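You operate a simulated robot arm through the tools that you are given. There is no shell and no other tool. Be economical: measure what you need, move in short steps, check, and stop when the job is done.

Carry out the task below with a simulated robot arm. There is one attempt and no reset: what you move stays moved.

JOB
Ease the grey board's wire to 20 kg, catch back on, retighten to 80 kg and log week 40.
Fine: grey catch off to ease, on again at 20 kg; the week goes on the grey week dial; never wind 15 kg over its first reading.

The check looks at the end state, three seconds after you hand in, the way a careful person would. Anything else that was tipped, shoved, dropped, spilled or broken makes it a failure.

ROBOT AND FRAMES
A 6-joint arm with a two-finger parallel gripper on a trunk, on a base that drives. Base frame: it is fixed to the floor where the robot stands at the start and does not move with it; the origin is under the middle of the robot, x ahead of it, y to its left, z up. Units: m, rad, N and s.
Its first joint turns from -2.897 to 2.897 rad. Places, roughly: grey catch [1.2, 0, 1.2]; grey ratchet knob [1.2, -0.1, 1.2]; grey week dial [1.1, 0, 0.8]; post anchor knob [0.9, -0.7, 0.8]. Payload 3.91 kg.
Tool frame: the origin (TCP) lies between the finger pads and is the grasp point; the fingertips stand 0.03 m ahead of it; z points along the fingers, y is the line along which they close. Largest opening 0.11 m; finger width 0.02, thickness 0.01; the body of the gripper, 0.048 by 0.112 m, starts 0.055 m behind the TCP.
Orientation is that of the tool frame in the base frame, as a unit quaternion [w, x, y, z]. With the fingers straight down and closing along the base's y, the tool's x points along the base's -x, its y along +y and its z along -z.

CONTROLS
- The arm moves only by the tool arm_command. Its argument "deltas" is a list of rows, each an object of numbers (a shift or turn left out is 0, a gripper value left out holds the last): "tx", "ty", "tz": the shift along the base's x, y, z in m; "wx", "wy", "wz": the turn, a rotation vector about the base's x, y, z in rad; "hand": the closure, from 0 (fully open) to 1 (shut). In form: [{"tx": .., "ty": .., "tz": .., "wx": .., "wy": .., "wz": .., "hand": ..}, ...]. A call has 1 to 20 rows; each row is the pose to reach, as a shift and turn from the pose commanded when the call began. Rows are played at 5 a second. More than 0.05 m and 0.15 rad between two rows, or a gripper value outside its range, and nothing of the call is played. A pose out of reach is approached as far as the arm can. The call stops where the force on the tool passes 40 N (or 10 N more than at its start, if that is more) or the arm is blocked; 0.2 s more then pass. The fingers move at their own pace (about 0.153 m/s each) and stop on an object; they squeeze with about 39 N. The grip force told is the motor's: it shows also when the fingers shut on nothing. Time passes only in rows, and 0.2 s behind the last, so rows that repeat a pose let the fingers close. The reply holds the time, the measured pose of the TCP, the force on the tool along the base axes, the opening and the grip force, in the units named above and with some noise, with the torque about the TCP (base axes, N m) and any sound that the robot's microphone picked up.
- Cameras (640 x 400 px; columns grow to the right, rows downward): "scene" is now at [0.209, 0.1853, 1.3942]; the picture's right is [-0.53, -0.85, 0.00], its down [-0.27, 0.17, -0.95] and it looks along [0.81, -0.50, -0.32] (base axes); focal length 254 px, centre (320, 200). "wrist" rides on the gripper at [0.073, 0.017, -0.103] in the tool frame; the picture's right is [-0.23, 0.97, 0.00], its down [-0.76, -0.18, -0.62] and it looks along [-0.61, -0.14, 0.78] (tool axes); focal length 222 px, centre (320, 200).
- snapshot(camera): a new picture of that camera. No time passes.
- steer(legs): drives the robot by 1 to 6 legs, each [ahead, turn to the left] in m and rad, along the robot's own axes; the way and the turn of a leg run together, so that a leg with both is an arc; at most 1.5 m and 3.142 rad a leg. The arm and the cameras ride along, it lands a little off, and it stops where it bumps. It gives what a move gives.
- pan_tilt(pan, tilt): turns the head with the scene camera to pan (to the left, within 2.094 rad either way) and tilt (down, from -0.506 to 1.204), counted from straight ahead of the robot. It gives what a move gives.
- probe_pixels(camera, pixels): for up to 12 pixels [column, row] of the newest picture of that camera ("zoom" is the newest enlarged one), the place [x, y, z] in the base frame of the surface seen there, good to about 0.002 m. No time passes.
- zoom(camera, box): a new picture of the part [left, top, right, bottom] of that camera's present view, enlarged. No time passes.
- hand_in(): hands the job in; it is judged then, once.

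Go step by step. Measure first, check grasps and placings, and put right what went wrong. The budget is 80 turns and 68 pictures, counting those below and the enlarged ones. Unless the task says otherwise, let go and move clear before handing in, and close with one line.

The tools are called after "Emit:" by a JSON object that holds its "fn" and its "kwargs". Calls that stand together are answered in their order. arm_command: Moves the arm, as the interface text tells. Its arguments: {"type":"object","properties":{"deltas":{"type":"array"}},"required":["deltas"]} The other tools are called the same way: steer (legs) drives the base; pan_tilt (pan, tilt) turns the head that bears the scene camera; snapshot (camera) takes a picture; probe_pixels (camera, pixels) gives the place of the surface under pixels of a picture; zoom (camera, box) takes an enlarged picture of a part of a camera's view; hand_in () hands the job in.

At the start:

```text
time: 0.0
ee_pos: [0.6011, -0.2173, 1.3294]
orientation: [0.002, 0.001, 1.0, 0.0]
force: [-1.3, -0.9, -0.2]
torque: [-0.03, -0.01, -0.02]
finger_gap: 0.1097
gripper_force: 0.0
robot x, y, heading: [-0.0008, -0.0015, 0.002]
head pan, tilt: [-0.553, 0.326]
```

scene: 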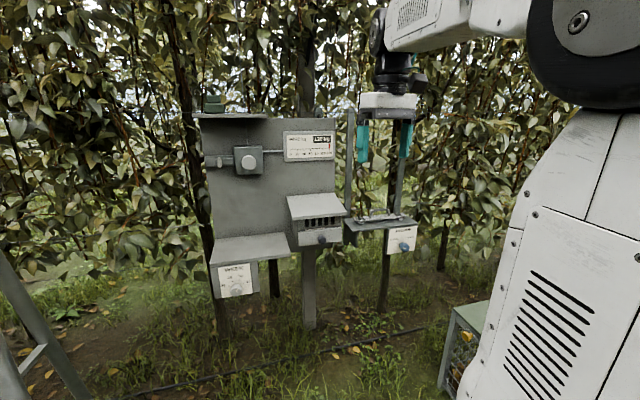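
wrist: 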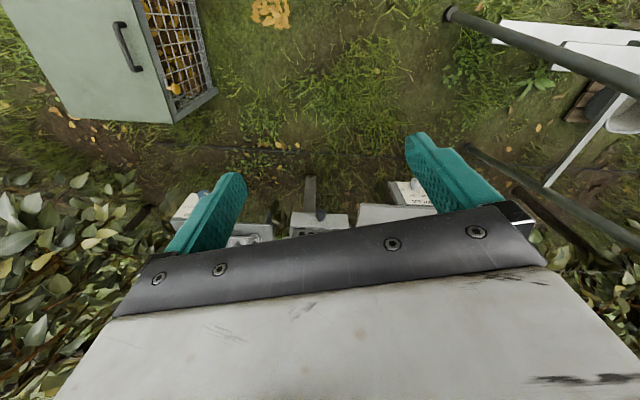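

The scene shows a grey board with a gauge around (308,145), a box with a knob at (248,160), a week dial at (236,280) and a small box at (318,230). I'll zoom in on these parts.

Emit:
{"fn": "zoom", "kwargs": {"camera": "scene", "box": [190, 90, 350, 190]}}

Emit:
{"fn": "zoom", "kwargs": {"camera": "scene", "box": [200, 180, 440, 330]}}

```text
4.00 times, centred on (270, 140) of scene
```

zoom: 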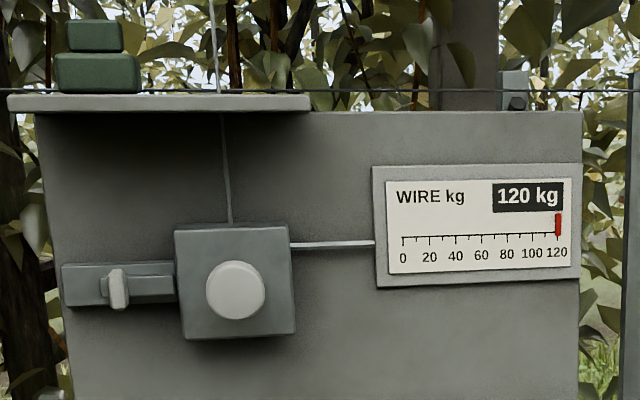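

```text
2.67 times, centred on (320, 255) of scene
```

zoom: 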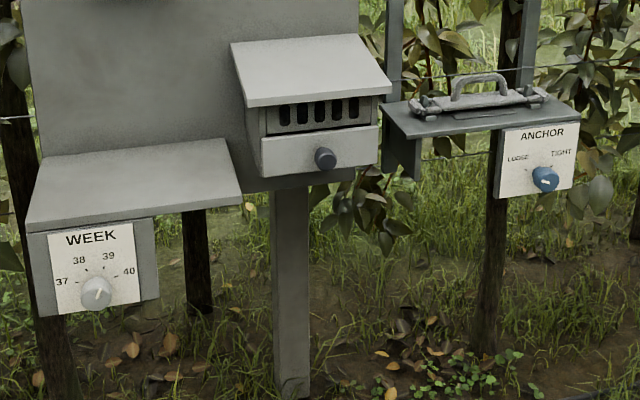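

The gauge reads 120 kg. The catch slider is near scene (219,162), the knob at (248,161) and the week knob at (236,289). I'll probe the geometry and look closer.

Emit:
{"fn": "probe_pixels", "kwargs": {"camera": "scene", "pixels": [[219, 160], [209, 161], [230, 161], [249, 160], [239, 152], [262, 152], [236, 289], [222, 275], [225, 200], [325, 190], [285, 240], [215, 247]]}}

Emit:
{"fn": "zoom", "kwargs": {"camera": "scene", "box": [202, 140, 270, 182]}}

Emit:
{"fn": "zoom", "kwargs": {"camera": "scene", "box": [204, 255, 268, 305]}}

```text
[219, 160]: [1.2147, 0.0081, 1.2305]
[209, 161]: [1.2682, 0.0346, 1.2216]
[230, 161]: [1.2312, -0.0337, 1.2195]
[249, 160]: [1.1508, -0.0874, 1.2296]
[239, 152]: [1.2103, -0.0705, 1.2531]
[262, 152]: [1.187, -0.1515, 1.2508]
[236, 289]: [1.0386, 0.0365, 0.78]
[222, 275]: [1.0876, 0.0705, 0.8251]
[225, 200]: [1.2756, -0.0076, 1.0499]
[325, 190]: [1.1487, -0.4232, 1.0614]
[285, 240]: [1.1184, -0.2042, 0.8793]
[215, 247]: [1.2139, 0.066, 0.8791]
```

```text
9.41 times, centred on (236, 161) of scene
```

zoom: 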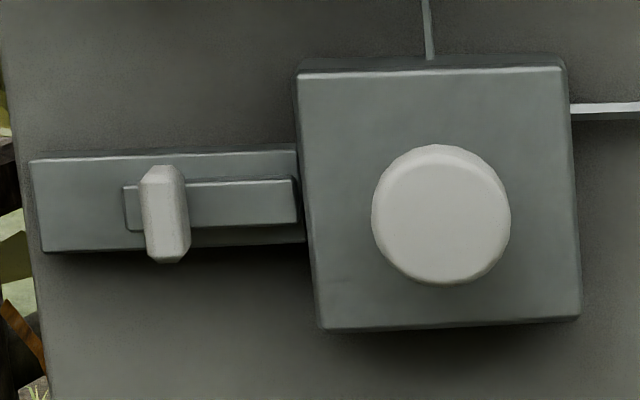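

```text
8.00 times, centred on (236, 280) of scene
```

zoom: 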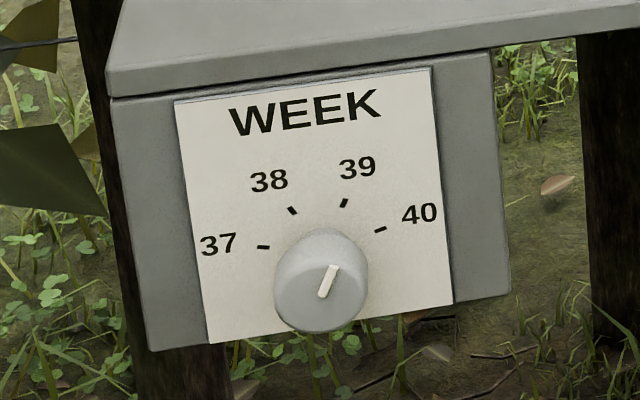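

The board normal comes out near (-0.956, 0.292, 0), so the tool should point along a yaw of about -0.30. Before driving closer I'll look at the shelf, the anchor and the ground.

Emit:
{"fn": "probe_pixels", "kwargs": {"camera": "scene", "pixels": [[200, 115], [262, 115], [213, 108], [325, 150], [292, 160], [222, 240], [285, 255], [213, 262], [250, 292], [318, 238], [345, 213], [404, 246]]}}

Emit:
{"fn": "zoom", "kwargs": {"camera": "scene", "box": [376, 215, 432, 260]}}

Emit:
{"fn": "pan_tilt", "kwargs": {"pan": 0.0, "tilt": 0.75}}

Emit:
{"fn": "snapshot", "kwargs": {"camera": "scene"}}

```text
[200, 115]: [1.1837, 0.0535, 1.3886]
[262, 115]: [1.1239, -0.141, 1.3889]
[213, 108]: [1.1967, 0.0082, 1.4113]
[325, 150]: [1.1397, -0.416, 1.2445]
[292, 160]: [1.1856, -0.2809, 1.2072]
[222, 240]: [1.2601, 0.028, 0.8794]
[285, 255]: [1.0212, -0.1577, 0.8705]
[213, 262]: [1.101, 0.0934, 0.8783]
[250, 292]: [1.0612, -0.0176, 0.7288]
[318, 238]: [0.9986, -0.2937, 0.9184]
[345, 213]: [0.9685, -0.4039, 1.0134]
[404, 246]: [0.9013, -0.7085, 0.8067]
```

```text
8.89 times, centred on (404, 238) of scene
```

zoom: 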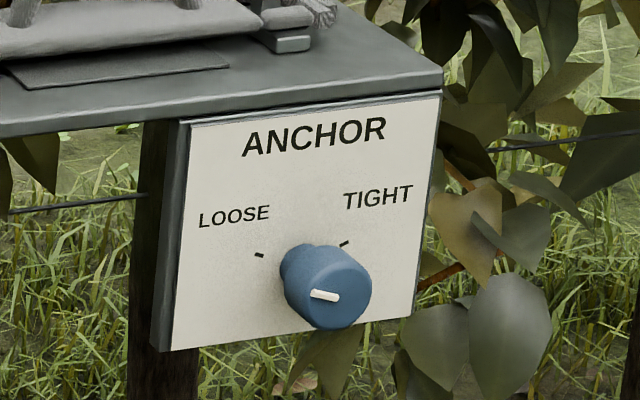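

```text
time: 1.0
ee_pos: [0.6006, -0.2184, 1.3306]
orientation: [0.001, 0.001, 1.0, 0.0]
force: [0.3, 0.8, -0.4]
torque: [-0.02, -0.02, 0.02]
finger_gap: 0.11
gripper_force: 0.0
robot x, y, heading: [0.0027, -0.0, 0.004]
head pan, tilt: [0.0, 0.75]
```

```text
60 pictures are left
```

scene: 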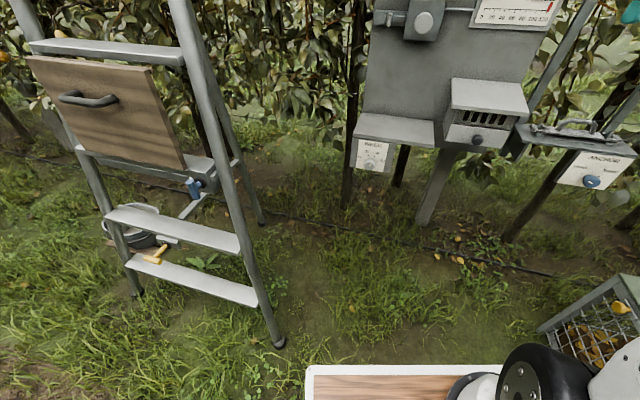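

The ladder is on the left, and its near foot is at (280,342). The robot's tray edge is at (400,368). I'll measure these so the drive stays clear.

Emit:
{"fn": "probe_pixels", "kwargs": {"camera": "scene", "pixels": [[280, 342], [310, 370], [480, 368], [262, 222], [190, 20], [240, 240], [425, 218], [358, 165], [560, 320], [320, 380], [120, 60], [185, 165]]}}

```text
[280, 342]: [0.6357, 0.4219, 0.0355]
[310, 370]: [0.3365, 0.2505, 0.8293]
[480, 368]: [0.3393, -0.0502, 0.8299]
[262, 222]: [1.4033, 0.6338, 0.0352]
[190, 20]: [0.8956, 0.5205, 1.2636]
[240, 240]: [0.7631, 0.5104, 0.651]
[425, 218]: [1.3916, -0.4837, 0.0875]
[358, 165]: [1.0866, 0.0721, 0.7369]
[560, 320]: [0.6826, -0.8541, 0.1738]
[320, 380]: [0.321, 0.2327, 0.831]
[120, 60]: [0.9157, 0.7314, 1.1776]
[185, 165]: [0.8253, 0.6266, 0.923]
```

Driving about 0.3 m ahead clears the ladder and the shelf. I'll swing the tool to horizontal first.

Emit:
{"fn": "arm_command", "kwargs": {"deltas": [{"wy": -0.143}, {"wy": -0.286}, {"wy": -0.429}, {"wy": -0.572}, {"wy": -0.715}, {"wy": -0.858}, {"wy": -1.0}, {"wy": -1.143}, {"wy": -1.286}, {"wy": -1.429}, {"wy": -1.571}, {"wy": -1.571}]}}

```text
time: 3.6
ee_pos: [0.6008, -0.2169, 1.3293]
orientation: [0.708, 0.0, 0.706, 0.001]
force: [-0.7, 0.1, 0.6]
torque: [-0.03, -0.01, 0.0]
finger_gap: 0.1098
gripper_force: 0.0
robot x, y, heading: [-0.0052, 0.0028, 0.001]
head pan, tilt: [0.0, 0.75]
```

The tool is now horizontal. Next I'll yaw it to face the board, lower it, and drive ahead.

Emit:
{"fn": "arm_command", "kwargs": {"deltas": [{"wz": -0.1, "tz": -0.03, "ty": 0.03}, {"wz": -0.2, "tz": -0.06, "ty": 0.06}, {"wz": -0.297, "tz": -0.09, "ty": 0.09}, {"wz": -0.297, "tz": -0.1, "ty": 0.13}, {"wz": -0.297, "tz": -0.1, "ty": 0.13}]}}

Emit:
{"fn": "steer", "kwargs": {"legs": [[0.3, 0]]}}

Emit:
{"fn": "pan_tilt", "kwargs": {"pan": -0.25, "tilt": 0.3}}

Emit:
{"fn": "snapshot", "kwargs": {"camera": "scene"}}

Emit:
{"fn": "snapshot", "kwargs": {"camera": "wrist"}}

```text
time: 4.8
ee_pos: [0.621, -0.1705, 1.2717]
orientation: [0.7, 0.104, 0.699, -0.102]
force: [-0.3, -0.3, 0.4]
torque: [0.0, -0.04, -0.04]
finger_gap: 0.1098
gripper_force: 0.1
out of reach, approached as far as the arm can: row 2, 3, 4, 5
robot x, y, heading: [0.0031, 0.0009, 0.0]
head pan, tilt: [0.0, 0.75]
```

```text
time: 6.8
ee_pos: [0.9196, -0.1716, 1.2721]
orientation: [0.7, 0.104, 0.699, -0.103]
force: [0.5, 0.0, 0.3]
torque: [-0.01, 0.03, -0.01]
finger_gap: 0.1099
gripper_force: 0.1
robot x, y, heading: [0.2994, -0.0021, -0.003]
head pan, tilt: [0.0, 0.75]
```

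```text
time: 7.7
ee_pos: [0.9175, -0.1712, 1.2719]
orientation: [0.7, 0.103, 0.699, -0.103]
force: [0.3, -0.1, 0.4]
torque: [0.03, -0.02, 0.02]
finger_gap: 0.11
gripper_force: 0.1
robot x, y, heading: [0.2996, 0.0044, 0.001]
head pan, tilt: [-0.25, 0.3]
```

```text
59 pictures are left
```

scene: 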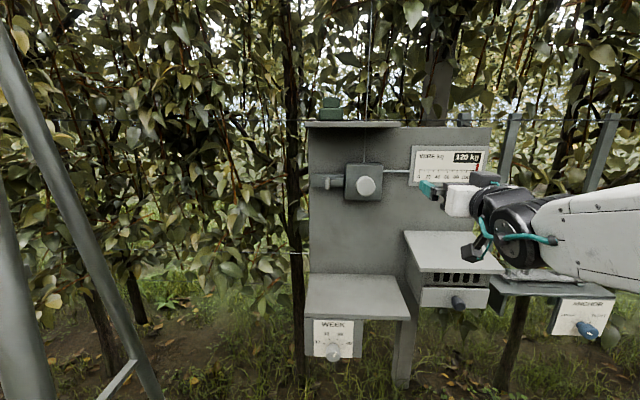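

```text
58 pictures are left
```

wrist: 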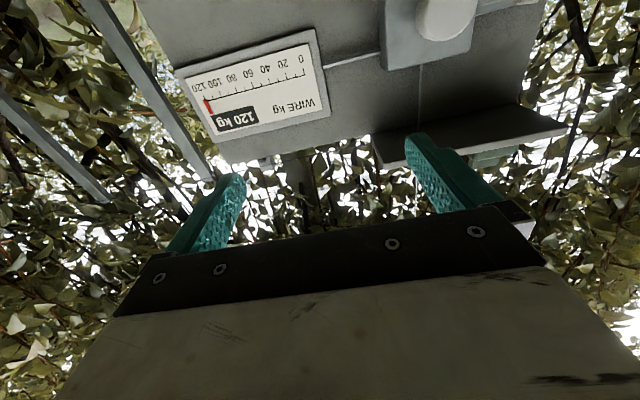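

The board is in clear view, with the knob at (366,186) and the tab near (327,182). The gauge still shows 120 kg. I'll zoom in for exact positions.

Emit:
{"fn": "zoom", "kwargs": {"camera": "scene", "box": [304, 156, 400, 216]}}

```text
6.67 times, centred on (352, 186) of scene
```

zoom: 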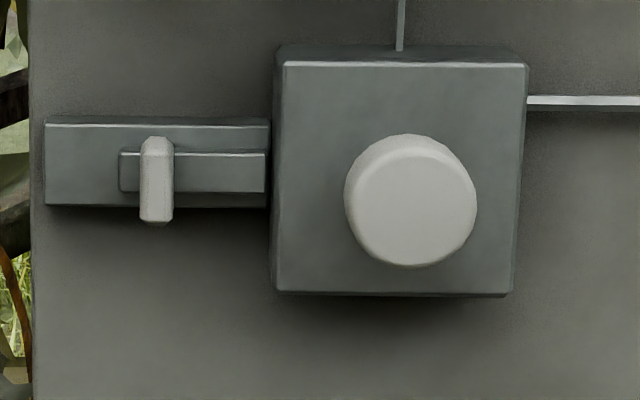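

Emit:
{"fn": "probe_pixels", "kwargs": {"camera": "zoom", "pixels": [[155, 180], [155, 148], [155, 212], [128, 170], [220, 172], [60, 165], [300, 150], [505, 150], [360, 205], [465, 205], [415, 155], [415, 255]]}}

```text
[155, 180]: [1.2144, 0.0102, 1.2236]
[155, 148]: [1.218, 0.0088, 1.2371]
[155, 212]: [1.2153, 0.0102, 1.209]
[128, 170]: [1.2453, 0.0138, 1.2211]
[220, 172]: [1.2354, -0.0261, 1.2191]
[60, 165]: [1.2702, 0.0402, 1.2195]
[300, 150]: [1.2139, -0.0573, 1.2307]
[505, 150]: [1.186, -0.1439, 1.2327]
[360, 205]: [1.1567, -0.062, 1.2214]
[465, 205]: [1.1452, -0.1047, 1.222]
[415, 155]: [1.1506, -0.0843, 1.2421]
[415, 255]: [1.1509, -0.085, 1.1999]
```

The tab is at about [1.215, 0.010, 1.223] and the knob front centre at [1.151, -0.0845, 1.2215]. I'll move to a standoff in front of the tab with the fingers partly closed.

Emit:
{"fn": "arm_command", "kwargs": {"deltas": [{"tx": 0.027, "ty": 0.03, "tz": -0.007, "hand": 0.5}, {"tx": 0.055, "ty": 0.061, "tz": -0.014}, {"tx": 0.082, "ty": 0.091, "tz": -0.021}, {"tx": 0.11, "ty": 0.122, "tz": -0.028}, {"tx": 0.137, "ty": 0.152, "tz": -0.035}, {"tx": 0.165, "ty": 0.183, "tz": -0.042}, {"tx": 0.192, "ty": 0.213, "tz": -0.05}, {"tx": 0.192, "ty": 0.213, "tz": -0.05}]}}

```text
time: 9.5
ee_pos: [0.9192, -0.1708, 1.2715]
orientation: [0.7, 0.103, 0.699, -0.102]
force: [0.1, -0.1, 0.1]
torque: [-0.04, -0.01, 0.01]
finger_gap: 0.055
gripper_force: 0.0
out of reach, approached as far as the arm can: row 1, 2, 3, 4, 5, 6, 7, 8
robot x, y, heading: [0.2965, 0.0003, -0.001]
head pan, tilt: [-0.25, 0.3]
```

The arm didn't move, so it's at some limit. I'll test single directions.

Emit:
{"fn": "arm_command", "kwargs": {"deltas": [{"tz": 0.04}, {"tz": 0.08}, {"tz": 0.08}]}}

Emit:
{"fn": "arm_command", "kwargs": {"deltas": [{"tx": 0.04}, {"tx": 0.08}, {"tx": 0.08}]}}

Emit:
{"fn": "arm_command", "kwargs": {"deltas": [{"ty": 0.04}, {"ty": 0.08}, {"ty": 0.08}]}}

```text
time: 10.3
ee_pos: [0.9168, -0.1745, 1.3554]
orientation: [0.7, 0.104, 0.699, -0.103]
force: [0.2, 0.0, -0.4]
torque: [0.0, -0.02, -0.01]
finger_gap: 0.055
gripper_force: 0.0
robot x, y, heading: [0.3002, 0.0045, -0.003]
head pan, tilt: [-0.25, 0.3]
```

```text
time: 11.1
ee_pos: [0.9919, -0.186, 1.355]
orientation: [0.7, 0.1, 0.7, -0.099]
force: [0.1, 0.0, 0.2]
torque: [0.02, 0.02, 0.03]
finger_gap: 0.0549
gripper_force: 0.0
out of reach, approached as far as the arm can: row 2, 3
robot x, y, heading: [0.2947, 0.0001, -0.001]
head pan, tilt: [-0.25, 0.3]
```

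```text
time: 11.9
ee_pos: [0.9819, -0.1826, 1.3548]
orientation: [0.7, 0.101, 0.7, -0.099]
force: [-1.3, 0.0, -0.3]
torque: [0.05, -0.01, 0.01]
finger_gap: 0.0548
gripper_force: 0.0
out of reach, approached as far as the arm can: row 1, 2, 3
robot x, y, heading: [0.2992, 0.0045, -0.002]
head pan, tilt: [-0.25, 0.3]
```

The arm seems bound by a joint limit rather than by reach, so I'll look at its posture.

Emit:
{"fn": "pan_tilt", "kwargs": {"pan": -1.0, "tilt": 0.2}}

Emit:
{"fn": "snapshot", "kwargs": {"camera": "scene"}}

```text
time: 13.0
ee_pos: [0.9811, -0.1829, 1.354]
orientation: [0.699, 0.101, 0.701, -0.099]
force: [0.1, 1.0, 0.0]
torque: [-0.01, -0.01, 0.03]
finger_gap: 0.0551
gripper_force: 0.1
robot x, y, heading: [0.2938, -0.0033, 0.0]
head pan, tilt: [-1.0, 0.201]
```

```text
56 pictures are left
```

scene: 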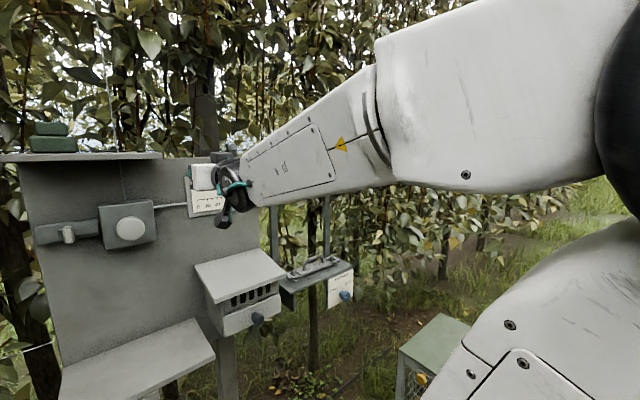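

The forearm and tool are almost collinear, which is a wrist singularity. I'll back off, yaw the tool left, lower it past the singular line, then yaw back.

Emit:
{"fn": "arm_command", "kwargs": {"deltas": [{"tx": -0.04, "tz": 0.01}, {"tx": -0.08, "tz": 0.02}, {"tx": -0.1, "tz": 0.02, "wz": 0.14}, {"tx": -0.1, "tz": 0.02, "wz": 0.28}, {"tx": -0.1, "tz": 0.02, "wz": 0.42}, {"tx": -0.1, "tz": 0.02, "wz": 0.56}, {"tx": -0.1, "tz": 0.02, "wz": 0.7}, {"tx": -0.1, "tz": 0.02, "wz": 0.84}, {"tx": -0.1, "tz": 0.02, "wz": 0.84}]}}

Emit:
{"fn": "arm_command", "kwargs": {"deltas": [{"tz": -0.04}, {"tz": -0.08}, {"tz": -0.12}, {"tz": -0.16}, {"tz": -0.16}]}}

```text
time: 15.0
ee_pos: [0.882, -0.1848, 1.3727]
orientation: [0.681, -0.19, 0.681, 0.192]
force: [-0.1, -0.1, -0.4]
torque: [-0.04, 0.03, -0.01]
finger_gap: 0.0551
gripper_force: 0.1
robot x, y, heading: [0.2981, -0.0011, -0.001]
head pan, tilt: [-1.0, 0.201]
```

```text
time: 16.2
ee_pos: [0.8811, -0.1821, 1.2119]
orientation: [0.681, -0.192, 0.68, 0.192]
force: [0.6, -0.1, -0.1]
torque: [-0.01, -0.01, -0.05]
finger_gap: 0.0552
gripper_force: 0.0
robot x, y, heading: [0.2993, -0.002, 0.002]
head pan, tilt: [-1.0, 0.201]
```

The arm is past the singular line. Now I'll yaw back toward the board.

Emit:
{"fn": "arm_command", "kwargs": {"deltas": [{"wz": -0.14}, {"wz": -0.28}, {"wz": -0.42}, {"wz": -0.56}, {"wz": -0.7}, {"wz": -0.847}, {"wz": -0.847}]}}

Emit:
{"fn": "arm_command", "kwargs": {"deltas": [{"tx": 0.027, "ty": 0.032, "hand": 0.5}, {"tx": 0.055, "ty": 0.064}, {"tx": 0.082, "ty": 0.096}, {"tx": 0.11, "ty": 0.128}, {"tx": 0.137, "ty": 0.16}, {"tx": 0.165, "ty": 0.192}, {"tx": 0.192, "ty": 0.224}, {"tx": 0.192, "ty": 0.224}]}}

```text
time: 17.8
ee_pos: [0.9195, -0.2067, 1.258]
orientation: [0.699, 0.107, 0.699, -0.107]
force: [0.0, -0.3, 0.1]
torque: [-0.03, 0.01, -0.02]
finger_gap: 0.0551
gripper_force: 0.0
out of reach, approached as far as the arm can: row 2, 3, 4, 5, 6, 7
robot x, y, heading: [0.3011, 0.0033, -0.001]
head pan, tilt: [-1.0, 0.201]
```

```text
time: 19.6
ee_pos: [0.9478, -0.189, 1.2612]
orientation: [0.7, 0.104, 0.7, -0.102]
force: [0.5, -0.6, 1.4]
torque: [0.03, 0.02, -0.01]
finger_gap: 0.0551
gripper_force: 0.0
out of reach, approached as far as the arm can: row 1, 2, 3, 4, 5, 6, 7, 8
robot x, y, heading: [0.2983, 0.0016, 0.001]
head pan, tilt: [-1.0, 0.201]
```

The sideways wrist gets limited too. Pitching the tool about 0.5 rad downward should keep the wrist away from the singularity, and I can still turn the knob by rotating about its own axis. I'll try that here.

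Emit:
{"fn": "arm_command", "kwargs": {"deltas": [{"wx": 0.036, "wy": 0.12}, {"wx": 0.073, "wy": 0.24, "tx": -0.02}, {"wx": 0.11, "wy": 0.36, "tx": -0.03}, {"wx": 0.146, "wy": 0.478, "tx": -0.03}, {"wx": 0.146, "wy": 0.478, "tx": -0.03}]}}

Emit:
{"fn": "arm_command", "kwargs": {"deltas": [{"tx": 0.03, "ty": 0.035}, {"tx": 0.06, "ty": 0.07}, {"tx": 0.09, "ty": 0.105}, {"tx": 0.12, "ty": 0.14}, {"tx": 0.14, "ty": 0.175}, {"tx": 0.16, "ty": 0.21}, {"tx": 0.17, "ty": 0.228}, {"tx": 0.17, "ty": 0.228}]}}

```text
time: 20.8
ee_pos: [0.9172, -0.1865, 1.2607]
orientation: [0.505, 0.129, 0.85, -0.074]
force: [-0.1, -0.2, -0.4]
torque: [0.03, -0.02, 0.0]
finger_gap: 0.0549
gripper_force: 0.0
out of reach, approached as far as the arm can: row 2, 3, 4
robot x, y, heading: [0.2948, 0.0019, -0.0]
head pan, tilt: [-1.0, 0.201]
```

```text
time: 22.6
ee_pos: [1.085, 0.04, 1.2607]
orientation: [0.505, 0.129, 0.85, -0.076]
force: [-0.2, -0.4, -0.2]
torque: [-0.01, 0.02, 0.03]
finger_gap: 0.0549
gripper_force: 0.1
robot x, y, heading: [0.2967, -0.0025, 0.001]
head pan, tilt: [-1.0, 0.201]
```

The pitched tool reaches the tab area without trouble. I'll move in around the tab with the fingers 55 mm apart, one on each side.

Emit:
{"fn": "arm_command", "kwargs": {"deltas": [{"tx": 0.003, "ty": 0.009, "tz": -0.025}, {"tx": 0.042, "ty": -0.003, "tz": -0.025}, {"tx": 0.07, "ty": -0.012, "tz": -0.025}, {"tx": 0.095, "ty": -0.02, "tz": -0.025}, {"tx": 0.095, "ty": -0.02, "tz": -0.025}]}}

Emit:
{"fn": "pan_tilt", "kwargs": {"pan": -0.3, "tilt": 0.3}}

Emit:
{"fn": "snapshot", "kwargs": {"camera": "wrist"}}

Emit:
{"fn": "zoom", "kwargs": {"camera": "scene", "box": [270, 120, 470, 245]}}

```text
time: 23.8
ee_pos: [1.1801, 0.0197, 1.2365]
orientation: [0.505, 0.129, 0.85, -0.077]
force: [0.5, -1.3, 0.3]
torque: [0.03, 0.01, -0.02]
finger_gap: 0.055
gripper_force: 0.0
robot x, y, heading: [0.2983, 0.0018, -0.0]
head pan, tilt: [-1.0, 0.201]
```

```text
time: 24.9
ee_pos: [1.1804, 0.0195, 1.2375]
orientation: [0.504, 0.128, 0.85, -0.076]
force: [-0.3, -0.2, 0.1]
torque: [-0.01, 0.02, 0.0]
finger_gap: 0.055
gripper_force: 0.0
robot x, y, heading: [0.2972, -0.0027, -0.004]
head pan, tilt: [-0.3, 0.3]
```

```text
55 pictures are left
```

wrist: 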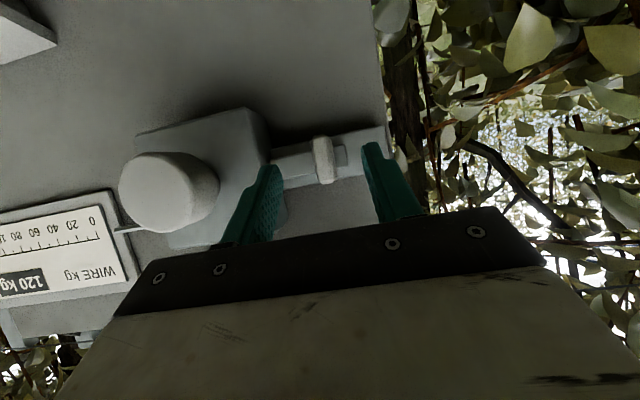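

```text
3.20 times, centred on (370, 182) of scene
```

zoom: 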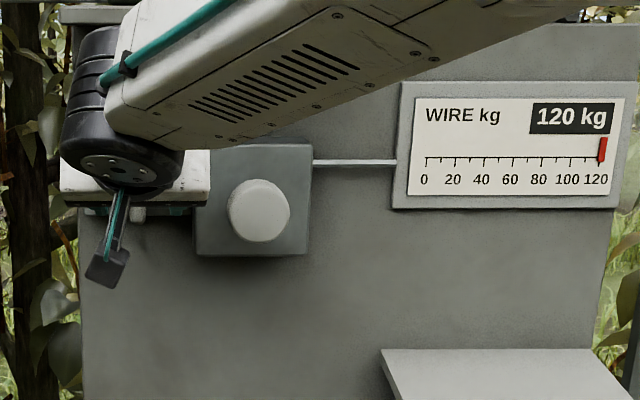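

The tab sits between the fingers in the wrist view, near (325,160). I'll move the last 29 mm in and close on it.

Emit:
{"fn": "arm_command", "kwargs": {"deltas": [{"tx": 0.014, "ty": -0.0042}, {"tx": 0.028, "ty": -0.0085}, {"tx": 0.028, "ty": -0.0085, "hand": 0.8}, {"tx": 0.028, "ty": -0.0085, "hand": 1}, {"tx": 0.028, "ty": -0.0085, "hand": 1}, {"tx": 0.028, "ty": -0.0085, "hand": 1}]}}

Emit:
{"fn": "snapshot", "kwargs": {"camera": "wrist"}}

```text
time: 26.3
ee_pos: [1.2077, 0.0125, 1.2372]
orientation: [0.505, 0.128, 0.85, -0.076]
force: [7.9, 5.7, 2.3]
torque: [0.05, -0.07, 0.22]
finger_gap: 0.0146
gripper_force: 45.2
robot x, y, heading: [0.2997, 0.0018, -0.004]
head pan, tilt: [-0.3, 0.3]
```

```text
53 pictures are left
```

wrist: 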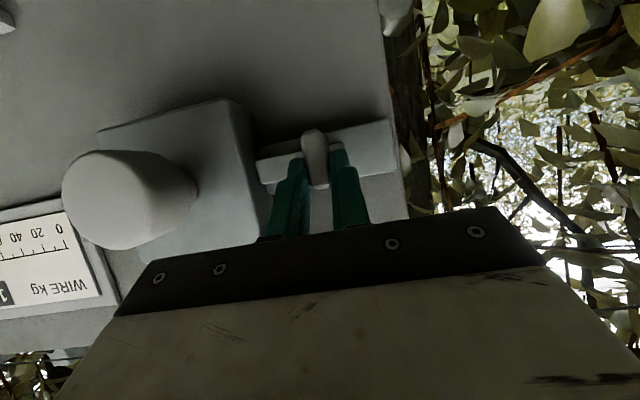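

The tab is gripped, with a 14.6 mm gap. Now I'll slide it left along the board in small steps.

Emit:
{"fn": "arm_command", "kwargs": {"deltas": [{"tx": 0.0015, "ty": 0.0048}, {"tx": 0.003, "ty": 0.0096}, {"tx": 0.0044, "ty": 0.0143}, {"tx": 0.0058, "ty": 0.0191}, {"tx": 0.0073, "ty": 0.0239}, {"tx": 0.0088, "ty": 0.0287}, {"tx": 0.0088, "ty": 0.0287}]}}

Emit:
{"fn": "snapshot", "kwargs": {"camera": "wrist"}}

```text
time: 27.9
ee_pos: [1.2169, 0.0408, 1.2358]
orientation: [0.506, 0.129, 0.85, -0.077]
force: [20.3, -4.8, 20.4]
torque: [-0.13, -0.59, 0.15]
finger_gap: 0.0148
gripper_force: 44.6
robot x, y, heading: [0.2993, 0.0023, -0.004]
head pan, tilt: [-0.3, 0.3]
```

```text
52 pictures are left
```

wrist: 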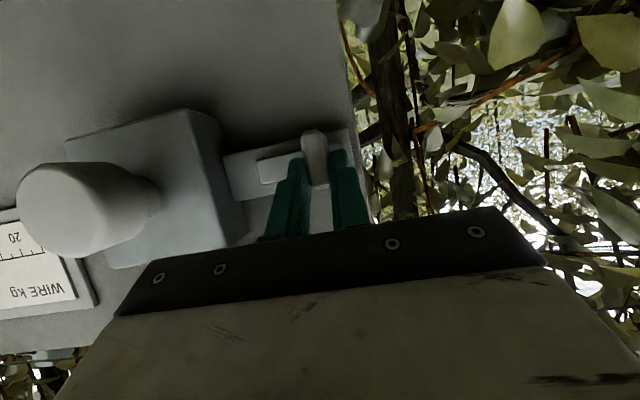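

The bolt slid 30 mm left and cleared the box. I'll push a few mm more to find the stop, then release.

Emit:
{"fn": "arm_command", "kwargs": {"deltas": [{"tx": 0.0012, "ty": 0.0038}, {"tx": 0.0023, "ty": 0.0076}, {"tx": 0.0023, "ty": 0.0076}]}}

Emit:
{"fn": "arm_command", "kwargs": {"deltas": [{"hand": 0.5}, {"hand": 0.5}, {"tx": -0.038, "ty": 0.0117}, {"tx": -0.076, "ty": 0.0234}, {"tx": -0.095, "ty": 0.029}, {"tx": -0.095, "ty": 0.029}]}}

Emit:
{"fn": "snapshot", "kwargs": {"camera": "scene"}}

Emit:
{"fn": "snapshot", "kwargs": {"camera": "wrist"}}

```text
time: 28.8
ee_pos: [1.2177, 0.0445, 1.236]
orientation: [0.504, 0.132, 0.85, -0.08]
force: [-14.1, -16.7, 3.6]
torque: [0.1, 0.63, 0.09]
finger_gap: 0.0145
gripper_force: 44.8
robot x, y, heading: [0.2974, 0.0022, -0.008]
head pan, tilt: [-0.3, 0.3]
stopped in row 3: the force on the tool passed its limit at 41 N (the readings are from after the stop); the commanded pose is now the measured one
```

```text
time: 30.1
ee_pos: [1.1236, 0.0775, 1.2363]
orientation: [0.503, 0.131, 0.851, -0.078]
force: [-0.7, -0.4, -0.4]
torque: [-0.01, -0.01, -0.01]
finger_gap: 0.055
gripper_force: 0.1
robot x, y, heading: [0.2983, -0.0013, -0.003]
head pan, tilt: [-0.3, 0.3]
```

```text
51 pictures are left
```

scene: 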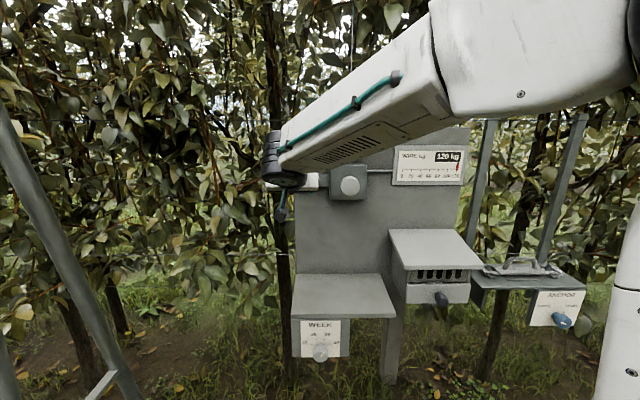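

```text
50 pictures are left
```

wrist: 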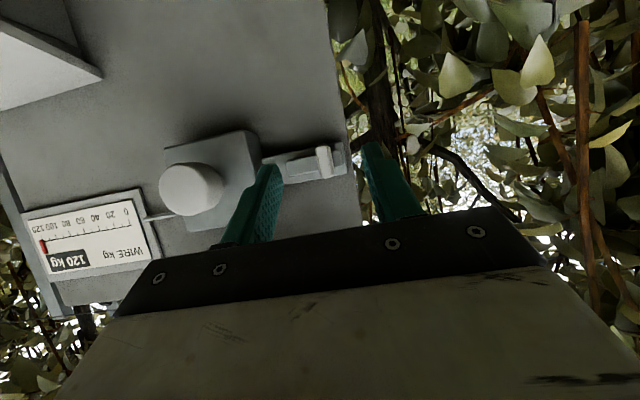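

The catch is off and the gauge still reads 120 kg. Next I'll move to the ratchet knob with the hand fully open.

Emit:
{"fn": "arm_command", "kwargs": {"deltas": [{"tx": -0.014, "ty": -0.045, "tz": -0.005, "hand": 0}, {"tx": -0.028, "ty": -0.09, "tz": -0.01}, {"tx": -0.043, "ty": -0.1405, "tz": -0.015}, {"tx": -0.01, "ty": -0.1506, "tz": -0.015}, {"tx": 0.012, "ty": -0.157, "tz": -0.015}, {"tx": 0.012, "ty": -0.157, "tz": -0.015}]}}

Emit:
{"fn": "snapshot", "kwargs": {"camera": "wrist"}}

```text
refused: row 3 steps farther than a row can; nothing moved
```

```text
49 pictures are left
```

wrist: 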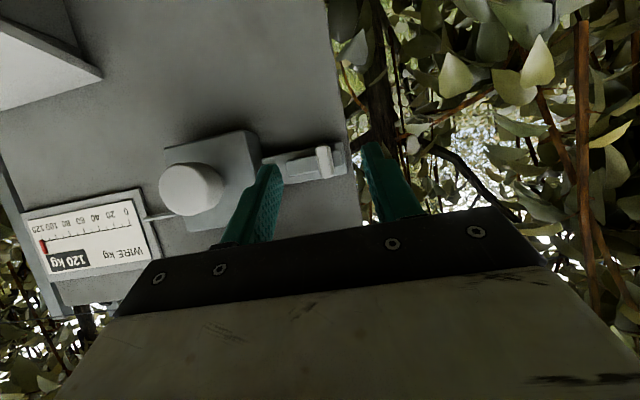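

The command was refused because one step was too long. I'll send it again in smaller steps.

Emit:
{"fn": "arm_command", "kwargs": {"deltas": [{"tx": -0.011, "ty": -0.035, "tz": -0.004, "hand": 0}, {"tx": -0.022, "ty": -0.07, "tz": -0.008}, {"tx": -0.033, "ty": -0.105, "tz": -0.012}, {"tx": -0.043, "ty": -0.1405, "tz": -0.015}, {"tx": -0.01, "ty": -0.1506, "tz": -0.015}, {"tx": 0.012, "ty": -0.157, "tz": -0.015}, {"tx": 0.012, "ty": -0.157, "tz": -0.015}]}}

Emit:
{"fn": "snapshot", "kwargs": {"camera": "wrist"}}

```text
time: 31.8
ee_pos: [1.1355, -0.0808, 1.2222]
orientation: [0.503, 0.131, 0.851, -0.079]
force: [0.2, 0.9, -0.5]
torque: [0.01, -0.01, -0.01]
finger_gap: 0.1103
gripper_force: 0.0
robot x, y, heading: [0.2909, -0.0031, -0.004]
head pan, tilt: [-0.3, 0.3]
```

```text
48 pictures are left
```

wrist: 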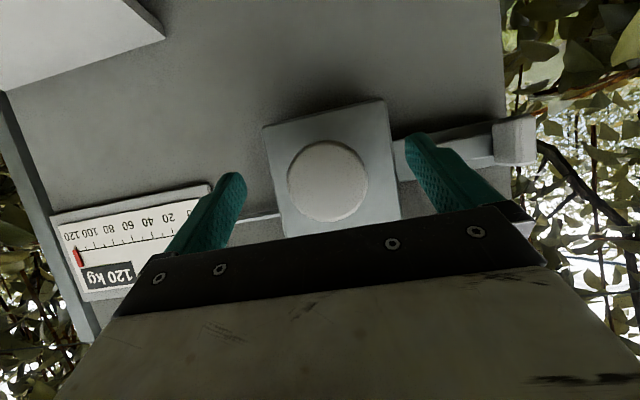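

The knob is centred between the fingers, and the gauge is visible in the wrist view. I'll advance 30 mm and grip.

Emit:
{"fn": "arm_command", "kwargs": {"deltas": [{"tx": 0.0143, "ty": -0.0044}, {"tx": 0.0287, "ty": -0.0078}, {"tx": 0.0287, "ty": -0.0078, "hand": 0.5}, {"tx": 0.0287, "ty": -0.0078, "hand": 1}, {"tx": 0.0287, "ty": -0.0078, "hand": 1}]}}

Emit:
{"fn": "snapshot", "kwargs": {"camera": "wrist"}}

```text
time: 33.0
ee_pos: [1.1663, -0.0892, 1.2215]
orientation: [0.504, 0.129, 0.85, -0.078]
force: [12.3, 22.3, 3.1]
torque: [0.13, 0.33, 0.66]
finger_gap: 0.0538
gripper_force: 45.0
robot x, y, heading: [0.2955, 0.001, -0.004]
head pan, tilt: [-0.3, 0.3]
```

```text
47 pictures are left
```

wrist: 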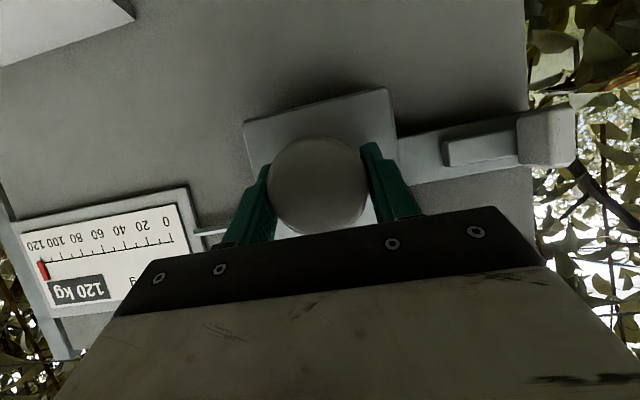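

The knob is gripped with a 54 mm gap. I'll test a small counter-clockwise turn of 0.1 rad about the board axis and read the gauge.

Emit:
{"fn": "arm_command", "kwargs": {"deltas": [{"wx": -0.048, "wy": 0.0146, "ty": 0.001}, {"wx": -0.0956, "wy": 0.0292, "ty": 0.002}, {"wx": -0.0956, "wy": 0.0292, "ty": 0.002}]}}

Emit:
{"fn": "zoom", "kwargs": {"camera": "wrist", "box": [0, 180, 240, 330]}}

```text
time: 33.8
ee_pos: [1.1649, -0.0881, 1.2219]
orientation: [0.497, 0.105, 0.853, -0.121]
force: [25.1, 14.0, 16.8]
torque: [-0.11, -0.52, 0.24]
finger_gap: 0.0533
gripper_force: 45.3
robot x, y, heading: [0.3002, -0.003, -0.009]
head pan, tilt: [-0.3, 0.3]
```

```text
2.67 times, centred on (120, 255) of wrist
```

zoom: 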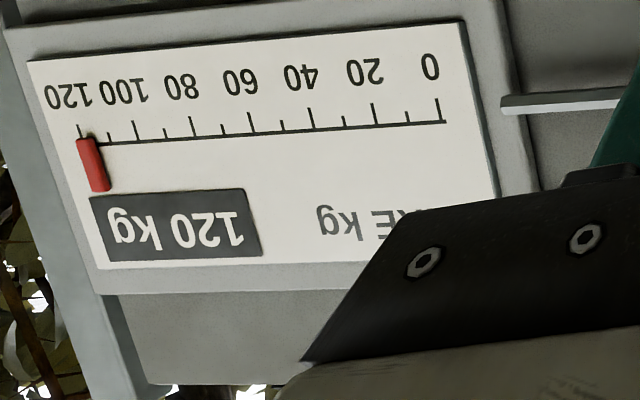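

The reading is still about 120. I'll turn another 0.3 rad counter-clockwise.

Emit:
{"fn": "arm_command", "kwargs": {"deltas": [{"wx": -0.0956, "wy": 0.0292}, {"wx": -0.191, "wy": 0.0584}, {"wx": -0.287, "wy": 0.0876}, {"wx": -0.287, "wy": 0.0876}]}}

Emit:
{"fn": "snapshot", "kwargs": {"camera": "wrist"}}

```text
time: 34.8
ee_pos: [1.1654, -0.0873, 1.2213]
orientation: [0.469, 0.027, 0.847, -0.248]
force: [23.7, 10.9, 20.7]
torque: [-0.2, -0.64, 0.39]
finger_gap: 0.0531
gripper_force: 44.8
robot x, y, heading: [0.2951, -0.0021, -0.005]
head pan, tilt: [-0.3, 0.3]
```

```text
45 pictures are left
```

wrist: 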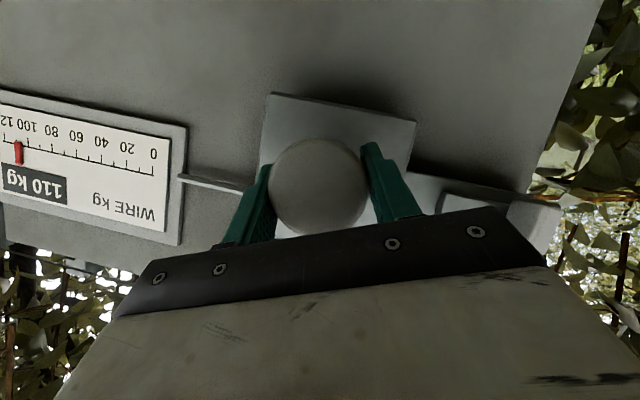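

The gauge is down to 110 kg, so counter-clockwise eases the wire at roughly 30 kg per rad. I'll turn 0.7 rad more.

Emit:
{"fn": "arm_command", "kwargs": {"deltas": [{"wx": -0.134, "wy": 0.041}, {"wx": -0.268, "wy": 0.082}, {"wx": -0.4, "wy": 0.123}, {"wx": -0.535, "wy": 0.163}, {"wx": -0.669, "wy": 0.204}, {"wx": -0.669, "wy": 0.204}]}}

Emit:
{"fn": "snapshot", "kwargs": {"camera": "wrist"}}

Emit:
{"fn": "snapshot", "kwargs": {"camera": "scene"}}

```text
time: 36.1
ee_pos: [1.1641, -0.0861, 1.2206]
orientation: [0.364, -0.153, 0.762, -0.513]
force: [5.8, 9.7, 2.9]
torque: [-0.07, -0.13, -0.55]
finger_gap: 0.0537
gripper_force: 45.3
robot x, y, heading: [0.2971, -0.0002, -0.007]
head pan, tilt: [-0.3, 0.3]
```

```text
44 pictures are left
```

wrist: 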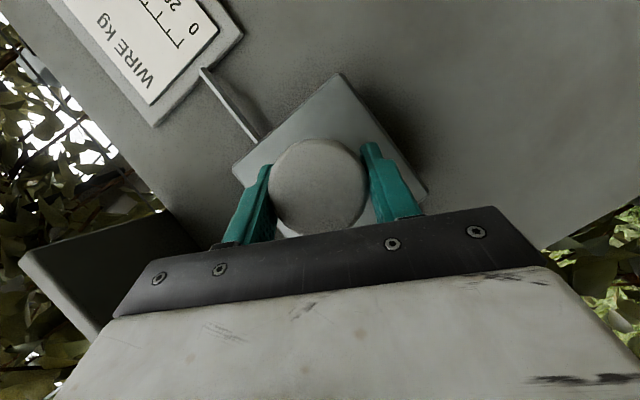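

```text
43 pictures are left
```

scene: 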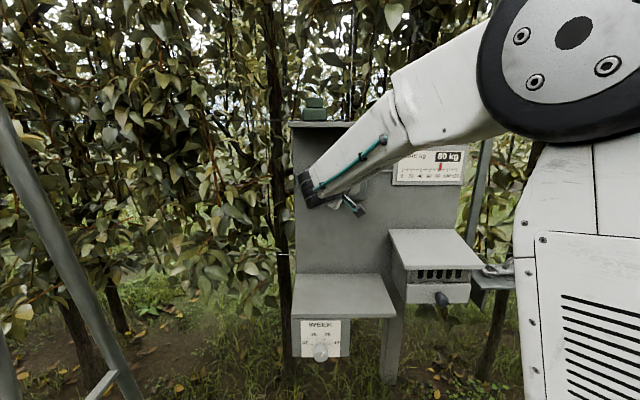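

The gauge reads 80 kg, so the rate is about 43 kg per rad. I'll release, check that the tension holds, rotate the open hand back 1.4 rad and regrip.

Emit:
{"fn": "arm_command", "kwargs": {"deltas": [{"hand": 0}, {"hand": 0}, {"hand": 0}]}}

Emit:
{"fn": "zoom", "kwargs": {"camera": "scene", "box": [384, 140, 472, 195]}}

Emit:
{"fn": "arm_command", "kwargs": {"deltas": [{"wx": 0.134, "wy": -0.041}, {"wx": 0.268, "wy": -0.082}, {"wx": 0.4, "wy": -0.123}, {"wx": 0.535, "wy": -0.163}, {"wx": 0.669, "wy": -0.204}, {"wx": 0.803, "wy": -0.245}, {"wx": 0.937, "wy": -0.286}, {"wx": 1.071, "wy": -0.327}, {"wx": 1.204, "wy": -0.368}, {"wx": 1.338, "wy": -0.409}, {"wx": 1.338, "wy": -0.409}]}}

Emit:
{"fn": "snapshot", "kwargs": {"camera": "wrist"}}

```text
time: 37.0
ee_pos: [1.1645, -0.0868, 1.2214]
orientation: [0.365, -0.152, 0.763, -0.512]
force: [0.0, 0.3, 0.0]
torque: [-0.02, -0.04, 0.01]
finger_gap: 0.1101
gripper_force: 0.0
robot x, y, heading: [0.2956, -0.0001, -0.008]
head pan, tilt: [-0.3, 0.3]
```

```text
7.27 times, centred on (428, 168) of scene
```

zoom: 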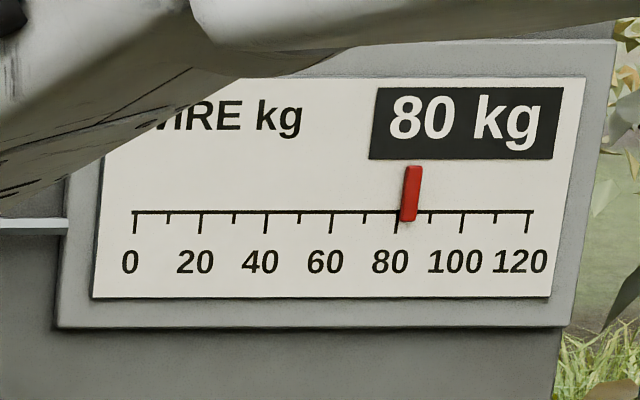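

```text
time: 39.4
ee_pos: [1.1655, -0.0878, 1.221]
orientation: [0.516, 0.205, 0.83, 0.051]
force: [-0.8, -0.6, -0.5]
torque: [-0.02, 0.01, -0.03]
finger_gap: 0.1097
gripper_force: 0.0
robot x, y, heading: [0.3, 0.0037, -0.008]
head pan, tilt: [-0.3, 0.3]
```

```text
41 pictures are left
```

wrist: 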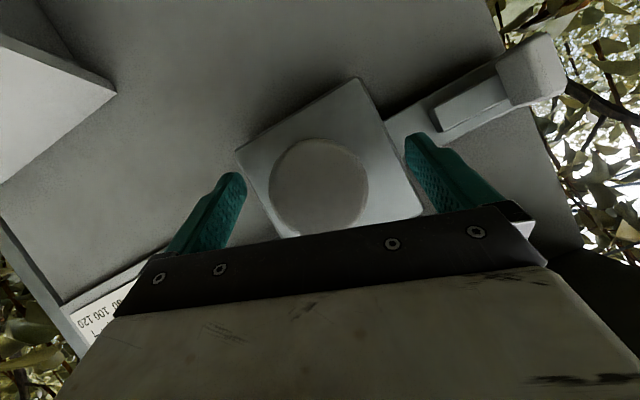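

The tension holds at about 80 with the knob free. I'll grip again and ease 1.1 rad.

Emit:
{"fn": "arm_command", "kwargs": {"deltas": [{"hand": 0.5}, {"hand": 1}, {"hand": 1}, {"wx": -0.134, "wy": 0.041}, {"wx": -0.268, "wy": 0.082}, {"wx": -0.4, "wy": 0.123}, {"wx": -0.535, "wy": 0.163}, {"wx": -0.669, "wy": 0.204}, {"wx": -0.803, "wy": 0.245}, {"wx": -0.937, "wy": 0.286}, {"wx": -1.052, "wy": 0.321}, {"wx": -1.052, "wy": 0.321}]}}

Emit:
{"fn": "zoom", "kwargs": {"camera": "scene", "box": [384, 140, 472, 195]}}

```text
time: 42.0
ee_pos: [1.1662, -0.0871, 1.2221]
orientation: [0.416, -0.076, 0.81, -0.405]
force: [4.9, -0.4, 4.5]
torque: [-0.06, -0.25, -0.26]
finger_gap: 0.0529
gripper_force: 44.8
robot x, y, heading: [0.2934, 0.0018, -0.003]
head pan, tilt: [-0.3, 0.3]
```

```text
7.27 times, centred on (428, 168) of scene
```

zoom: 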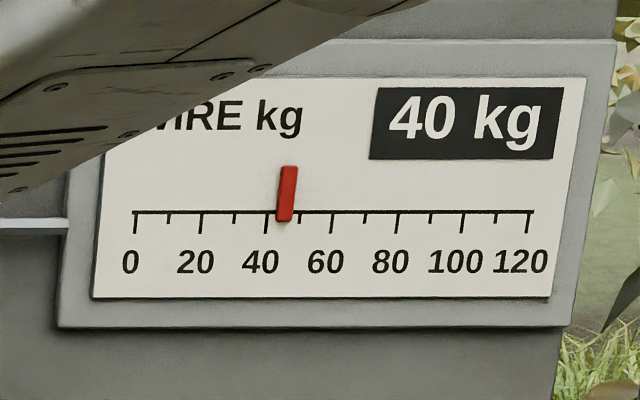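

The display shows 40 and the pointer looks like 46, so there's parallax. I'll probe the pointer's true position against the scale.

Emit:
{"fn": "probe_pixels", "kwargs": {"camera": "zoom", "pixels": [[287, 180], [285, 212], [285, 195], [134, 225], [527, 225], [265, 225], [331, 225], [397, 225], [230, 190], [340, 190]]}}

```text
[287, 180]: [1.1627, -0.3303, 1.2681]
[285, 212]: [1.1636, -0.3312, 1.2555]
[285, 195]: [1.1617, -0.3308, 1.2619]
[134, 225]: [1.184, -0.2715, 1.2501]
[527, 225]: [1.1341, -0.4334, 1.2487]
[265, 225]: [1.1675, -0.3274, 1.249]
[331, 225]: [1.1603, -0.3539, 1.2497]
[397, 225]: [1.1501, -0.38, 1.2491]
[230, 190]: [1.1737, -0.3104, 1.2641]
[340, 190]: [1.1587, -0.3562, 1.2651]
```

By geometry the pointer is really at about 43 kg; the display rounds. In this zoom view, true 20 kg should put the pointer at about x=208. I'll turn 0.5 rad more.

Emit:
{"fn": "arm_command", "kwargs": {"deltas": [{"wx": -0.12, "wy": 0.0365}, {"wx": -0.239, "wy": 0.073}, {"wx": -0.358, "wy": 0.1095}, {"wx": -0.478, "wy": 0.146}, {"wx": -0.478, "wy": 0.146}]}}

Emit:
{"fn": "zoom", "kwargs": {"camera": "scene", "box": [384, 140, 472, 195]}}

```text
time: 43.1
ee_pos: [1.1636, -0.0866, 1.2202]
orientation: [0.326, -0.202, 0.72, -0.578]
force: [7.7, 5.9, -0.7]
torque: [0.07, 0.24, -0.3]
finger_gap: 0.0529
gripper_force: 45.1
robot x, y, heading: [0.2966, -0.0014, -0.004]
head pan, tilt: [-0.3, 0.3]
```

```text
7.27 times, centred on (428, 168) of scene
```

zoom: 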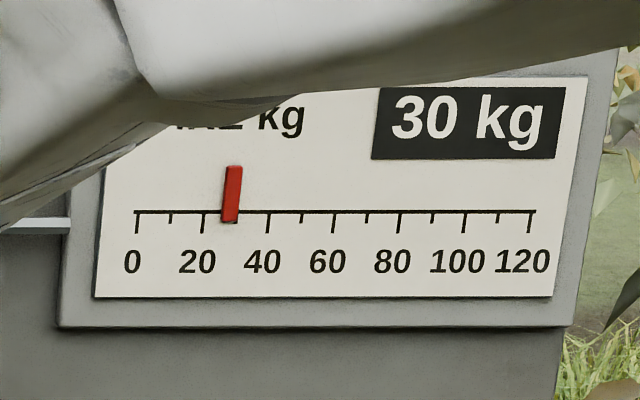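

The pointer's true value is about 25.7, matching the display's 30. I'll turn 0.165 rad more.

Emit:
{"fn": "arm_command", "kwargs": {"deltas": [{"wx": -0.079, "wy": 0.024}, {"wx": -0.158, "wy": 0.048}, {"wx": -0.158, "wy": 0.048}]}}

Emit:
{"fn": "zoom", "kwargs": {"camera": "scene", "box": [384, 140, 472, 195]}}

```text
time: 44.0
ee_pos: [1.1649, -0.0868, 1.2183]
orientation: [0.292, -0.241, 0.679, -0.628]
force: [9.4, 4.6, -6.7]
torque: [0.07, 0.33, 0.55]
finger_gap: 0.0535
gripper_force: 44.5
robot x, y, heading: [0.3026, 0.0017, -0.006]
head pan, tilt: [-0.3, 0.3]
```

```text
7.27 times, centred on (428, 168) of scene
```

zoom: 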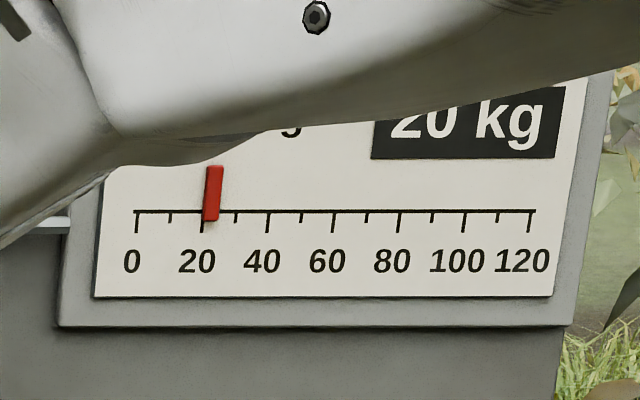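

That's about 20 kg. I'll release, rotate the hand back 1.465 rad, and back off.

Emit:
{"fn": "arm_command", "kwargs": {"deltas": [{"hand": 0}, {"hand": 0}, {"wx": 0.134, "wy": -0.041}, {"wx": 0.268, "wy": -0.082}, {"wx": 0.4, "wy": -0.123}, {"wx": 0.535, "wy": -0.163}, {"wx": 0.669, "wy": -0.204}, {"wx": 0.803, "wy": -0.245}, {"wx": 0.937, "wy": -0.286}, {"wx": 1.071, "wy": -0.327}, {"wx": 1.204, "wy": -0.368}, {"wx": 1.338, "wy": -0.409}, {"wx": 1.4, "wy": -0.428}, {"wx": 1.4, "wy": -0.428, "tx": -0.04, "ty": 0.012}, {"wx": 1.4, "wy": -0.428, "tx": -0.08, "ty": 0.024}, {"wx": 1.4, "wy": -0.428, "tx": -0.08, "ty": 0.024}]}}

Emit:
{"fn": "snapshot", "kwargs": {"camera": "wrist"}}

```text
time: 47.4
ee_pos: [1.0832, -0.062, 1.2184]
orientation: [0.504, 0.131, 0.85, -0.08]
force: [0.9, -0.2, 0.4]
torque: [-0.02, 0.01, -0.01]
finger_gap: 0.1098
gripper_force: 0.0
robot x, y, heading: [0.296, 0.0013, -0.008]
head pan, tilt: [-0.3, 0.3]
```

```text
37 pictures are left
```

wrist: 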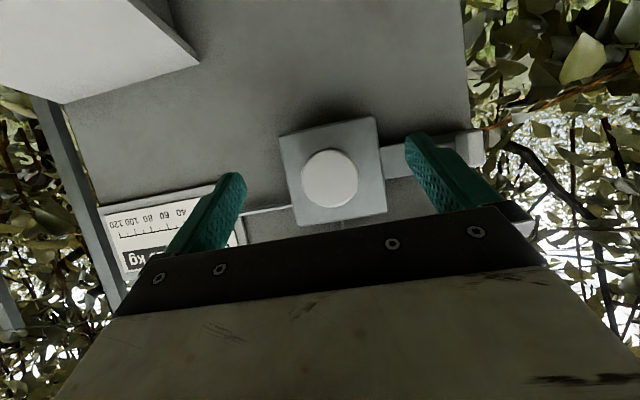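

Now I'll go back to the tab at its off position and grip it.

Emit:
{"fn": "arm_command", "kwargs": {"deltas": [{"tx": 0.0103, "ty": 0.0337, "tz": 0.0045, "hand": 0.5}, {"tx": 0.0206, "ty": 0.0674, "tz": 0.009}, {"tx": 0.0309, "ty": 0.1011, "tz": 0.0135}, {"tx": 0.0412, "ty": 0.1348, "tz": 0.018}, {"tx": 0.0725, "ty": 0.1253, "tz": 0.018}, {"tx": 0.1038, "ty": 0.1158, "tz": 0.018}, {"tx": 0.135, "ty": 0.1062, "tz": 0.018}, {"tx": 0.135, "ty": 0.1062, "tz": 0.018}]}}

Emit:
{"fn": "snapshot", "kwargs": {"camera": "wrist"}}

```text
time: 49.1
ee_pos: [1.223, 0.0425, 1.2374]
orientation: [0.504, 0.131, 0.85, -0.079]
force: [-0.1, -0.2, 0.7]
torque: [0.0, 0.0, -0.01]
finger_gap: 0.055
gripper_force: 0.2
robot x, y, heading: [0.2978, 0.0002, -0.005]
head pan, tilt: [-0.3, 0.3]
```

```text
36 pictures are left
```

wrist: 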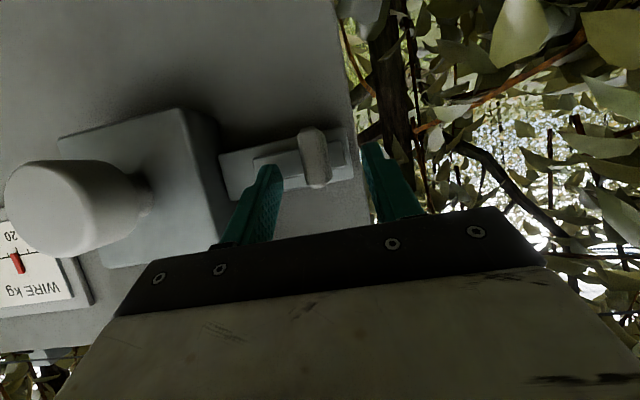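

The tab is between the fingers. I'll close on it and slide it right by about 34 mm.

Emit:
{"fn": "arm_command", "kwargs": {"deltas": [{"hand": 0.8}, {"hand": 1}, {"hand": 1}, {"hand": 1}, {"tx": -0.002, "ty": -0.0065}, {"tx": -0.004, "ty": -0.013}, {"tx": -0.006, "ty": -0.0195}, {"tx": -0.008, "ty": -0.026}, {"tx": -0.0095, "ty": -0.031}, {"tx": -0.0103, "ty": -0.034}, {"tx": -0.0103, "ty": -0.034}]}}

Emit:
{"fn": "snapshot", "kwargs": {"camera": "wrist"}}

```text
time: 51.5
ee_pos: [1.2106, 0.0117, 1.2379]
orientation: [0.504, 0.129, 0.85, -0.078]
force: [29.5, 3.4, 13.3]
torque: [0.16, -0.46, 0.58]
finger_gap: 0.0147
gripper_force: 45.0
robot x, y, heading: [0.298, -0.0014, -0.006]
head pan, tilt: [-0.3, 0.3]
```

```text
35 pictures are left
```

wrist: 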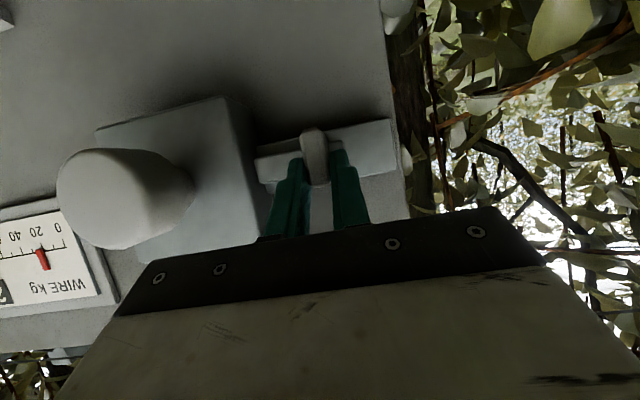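

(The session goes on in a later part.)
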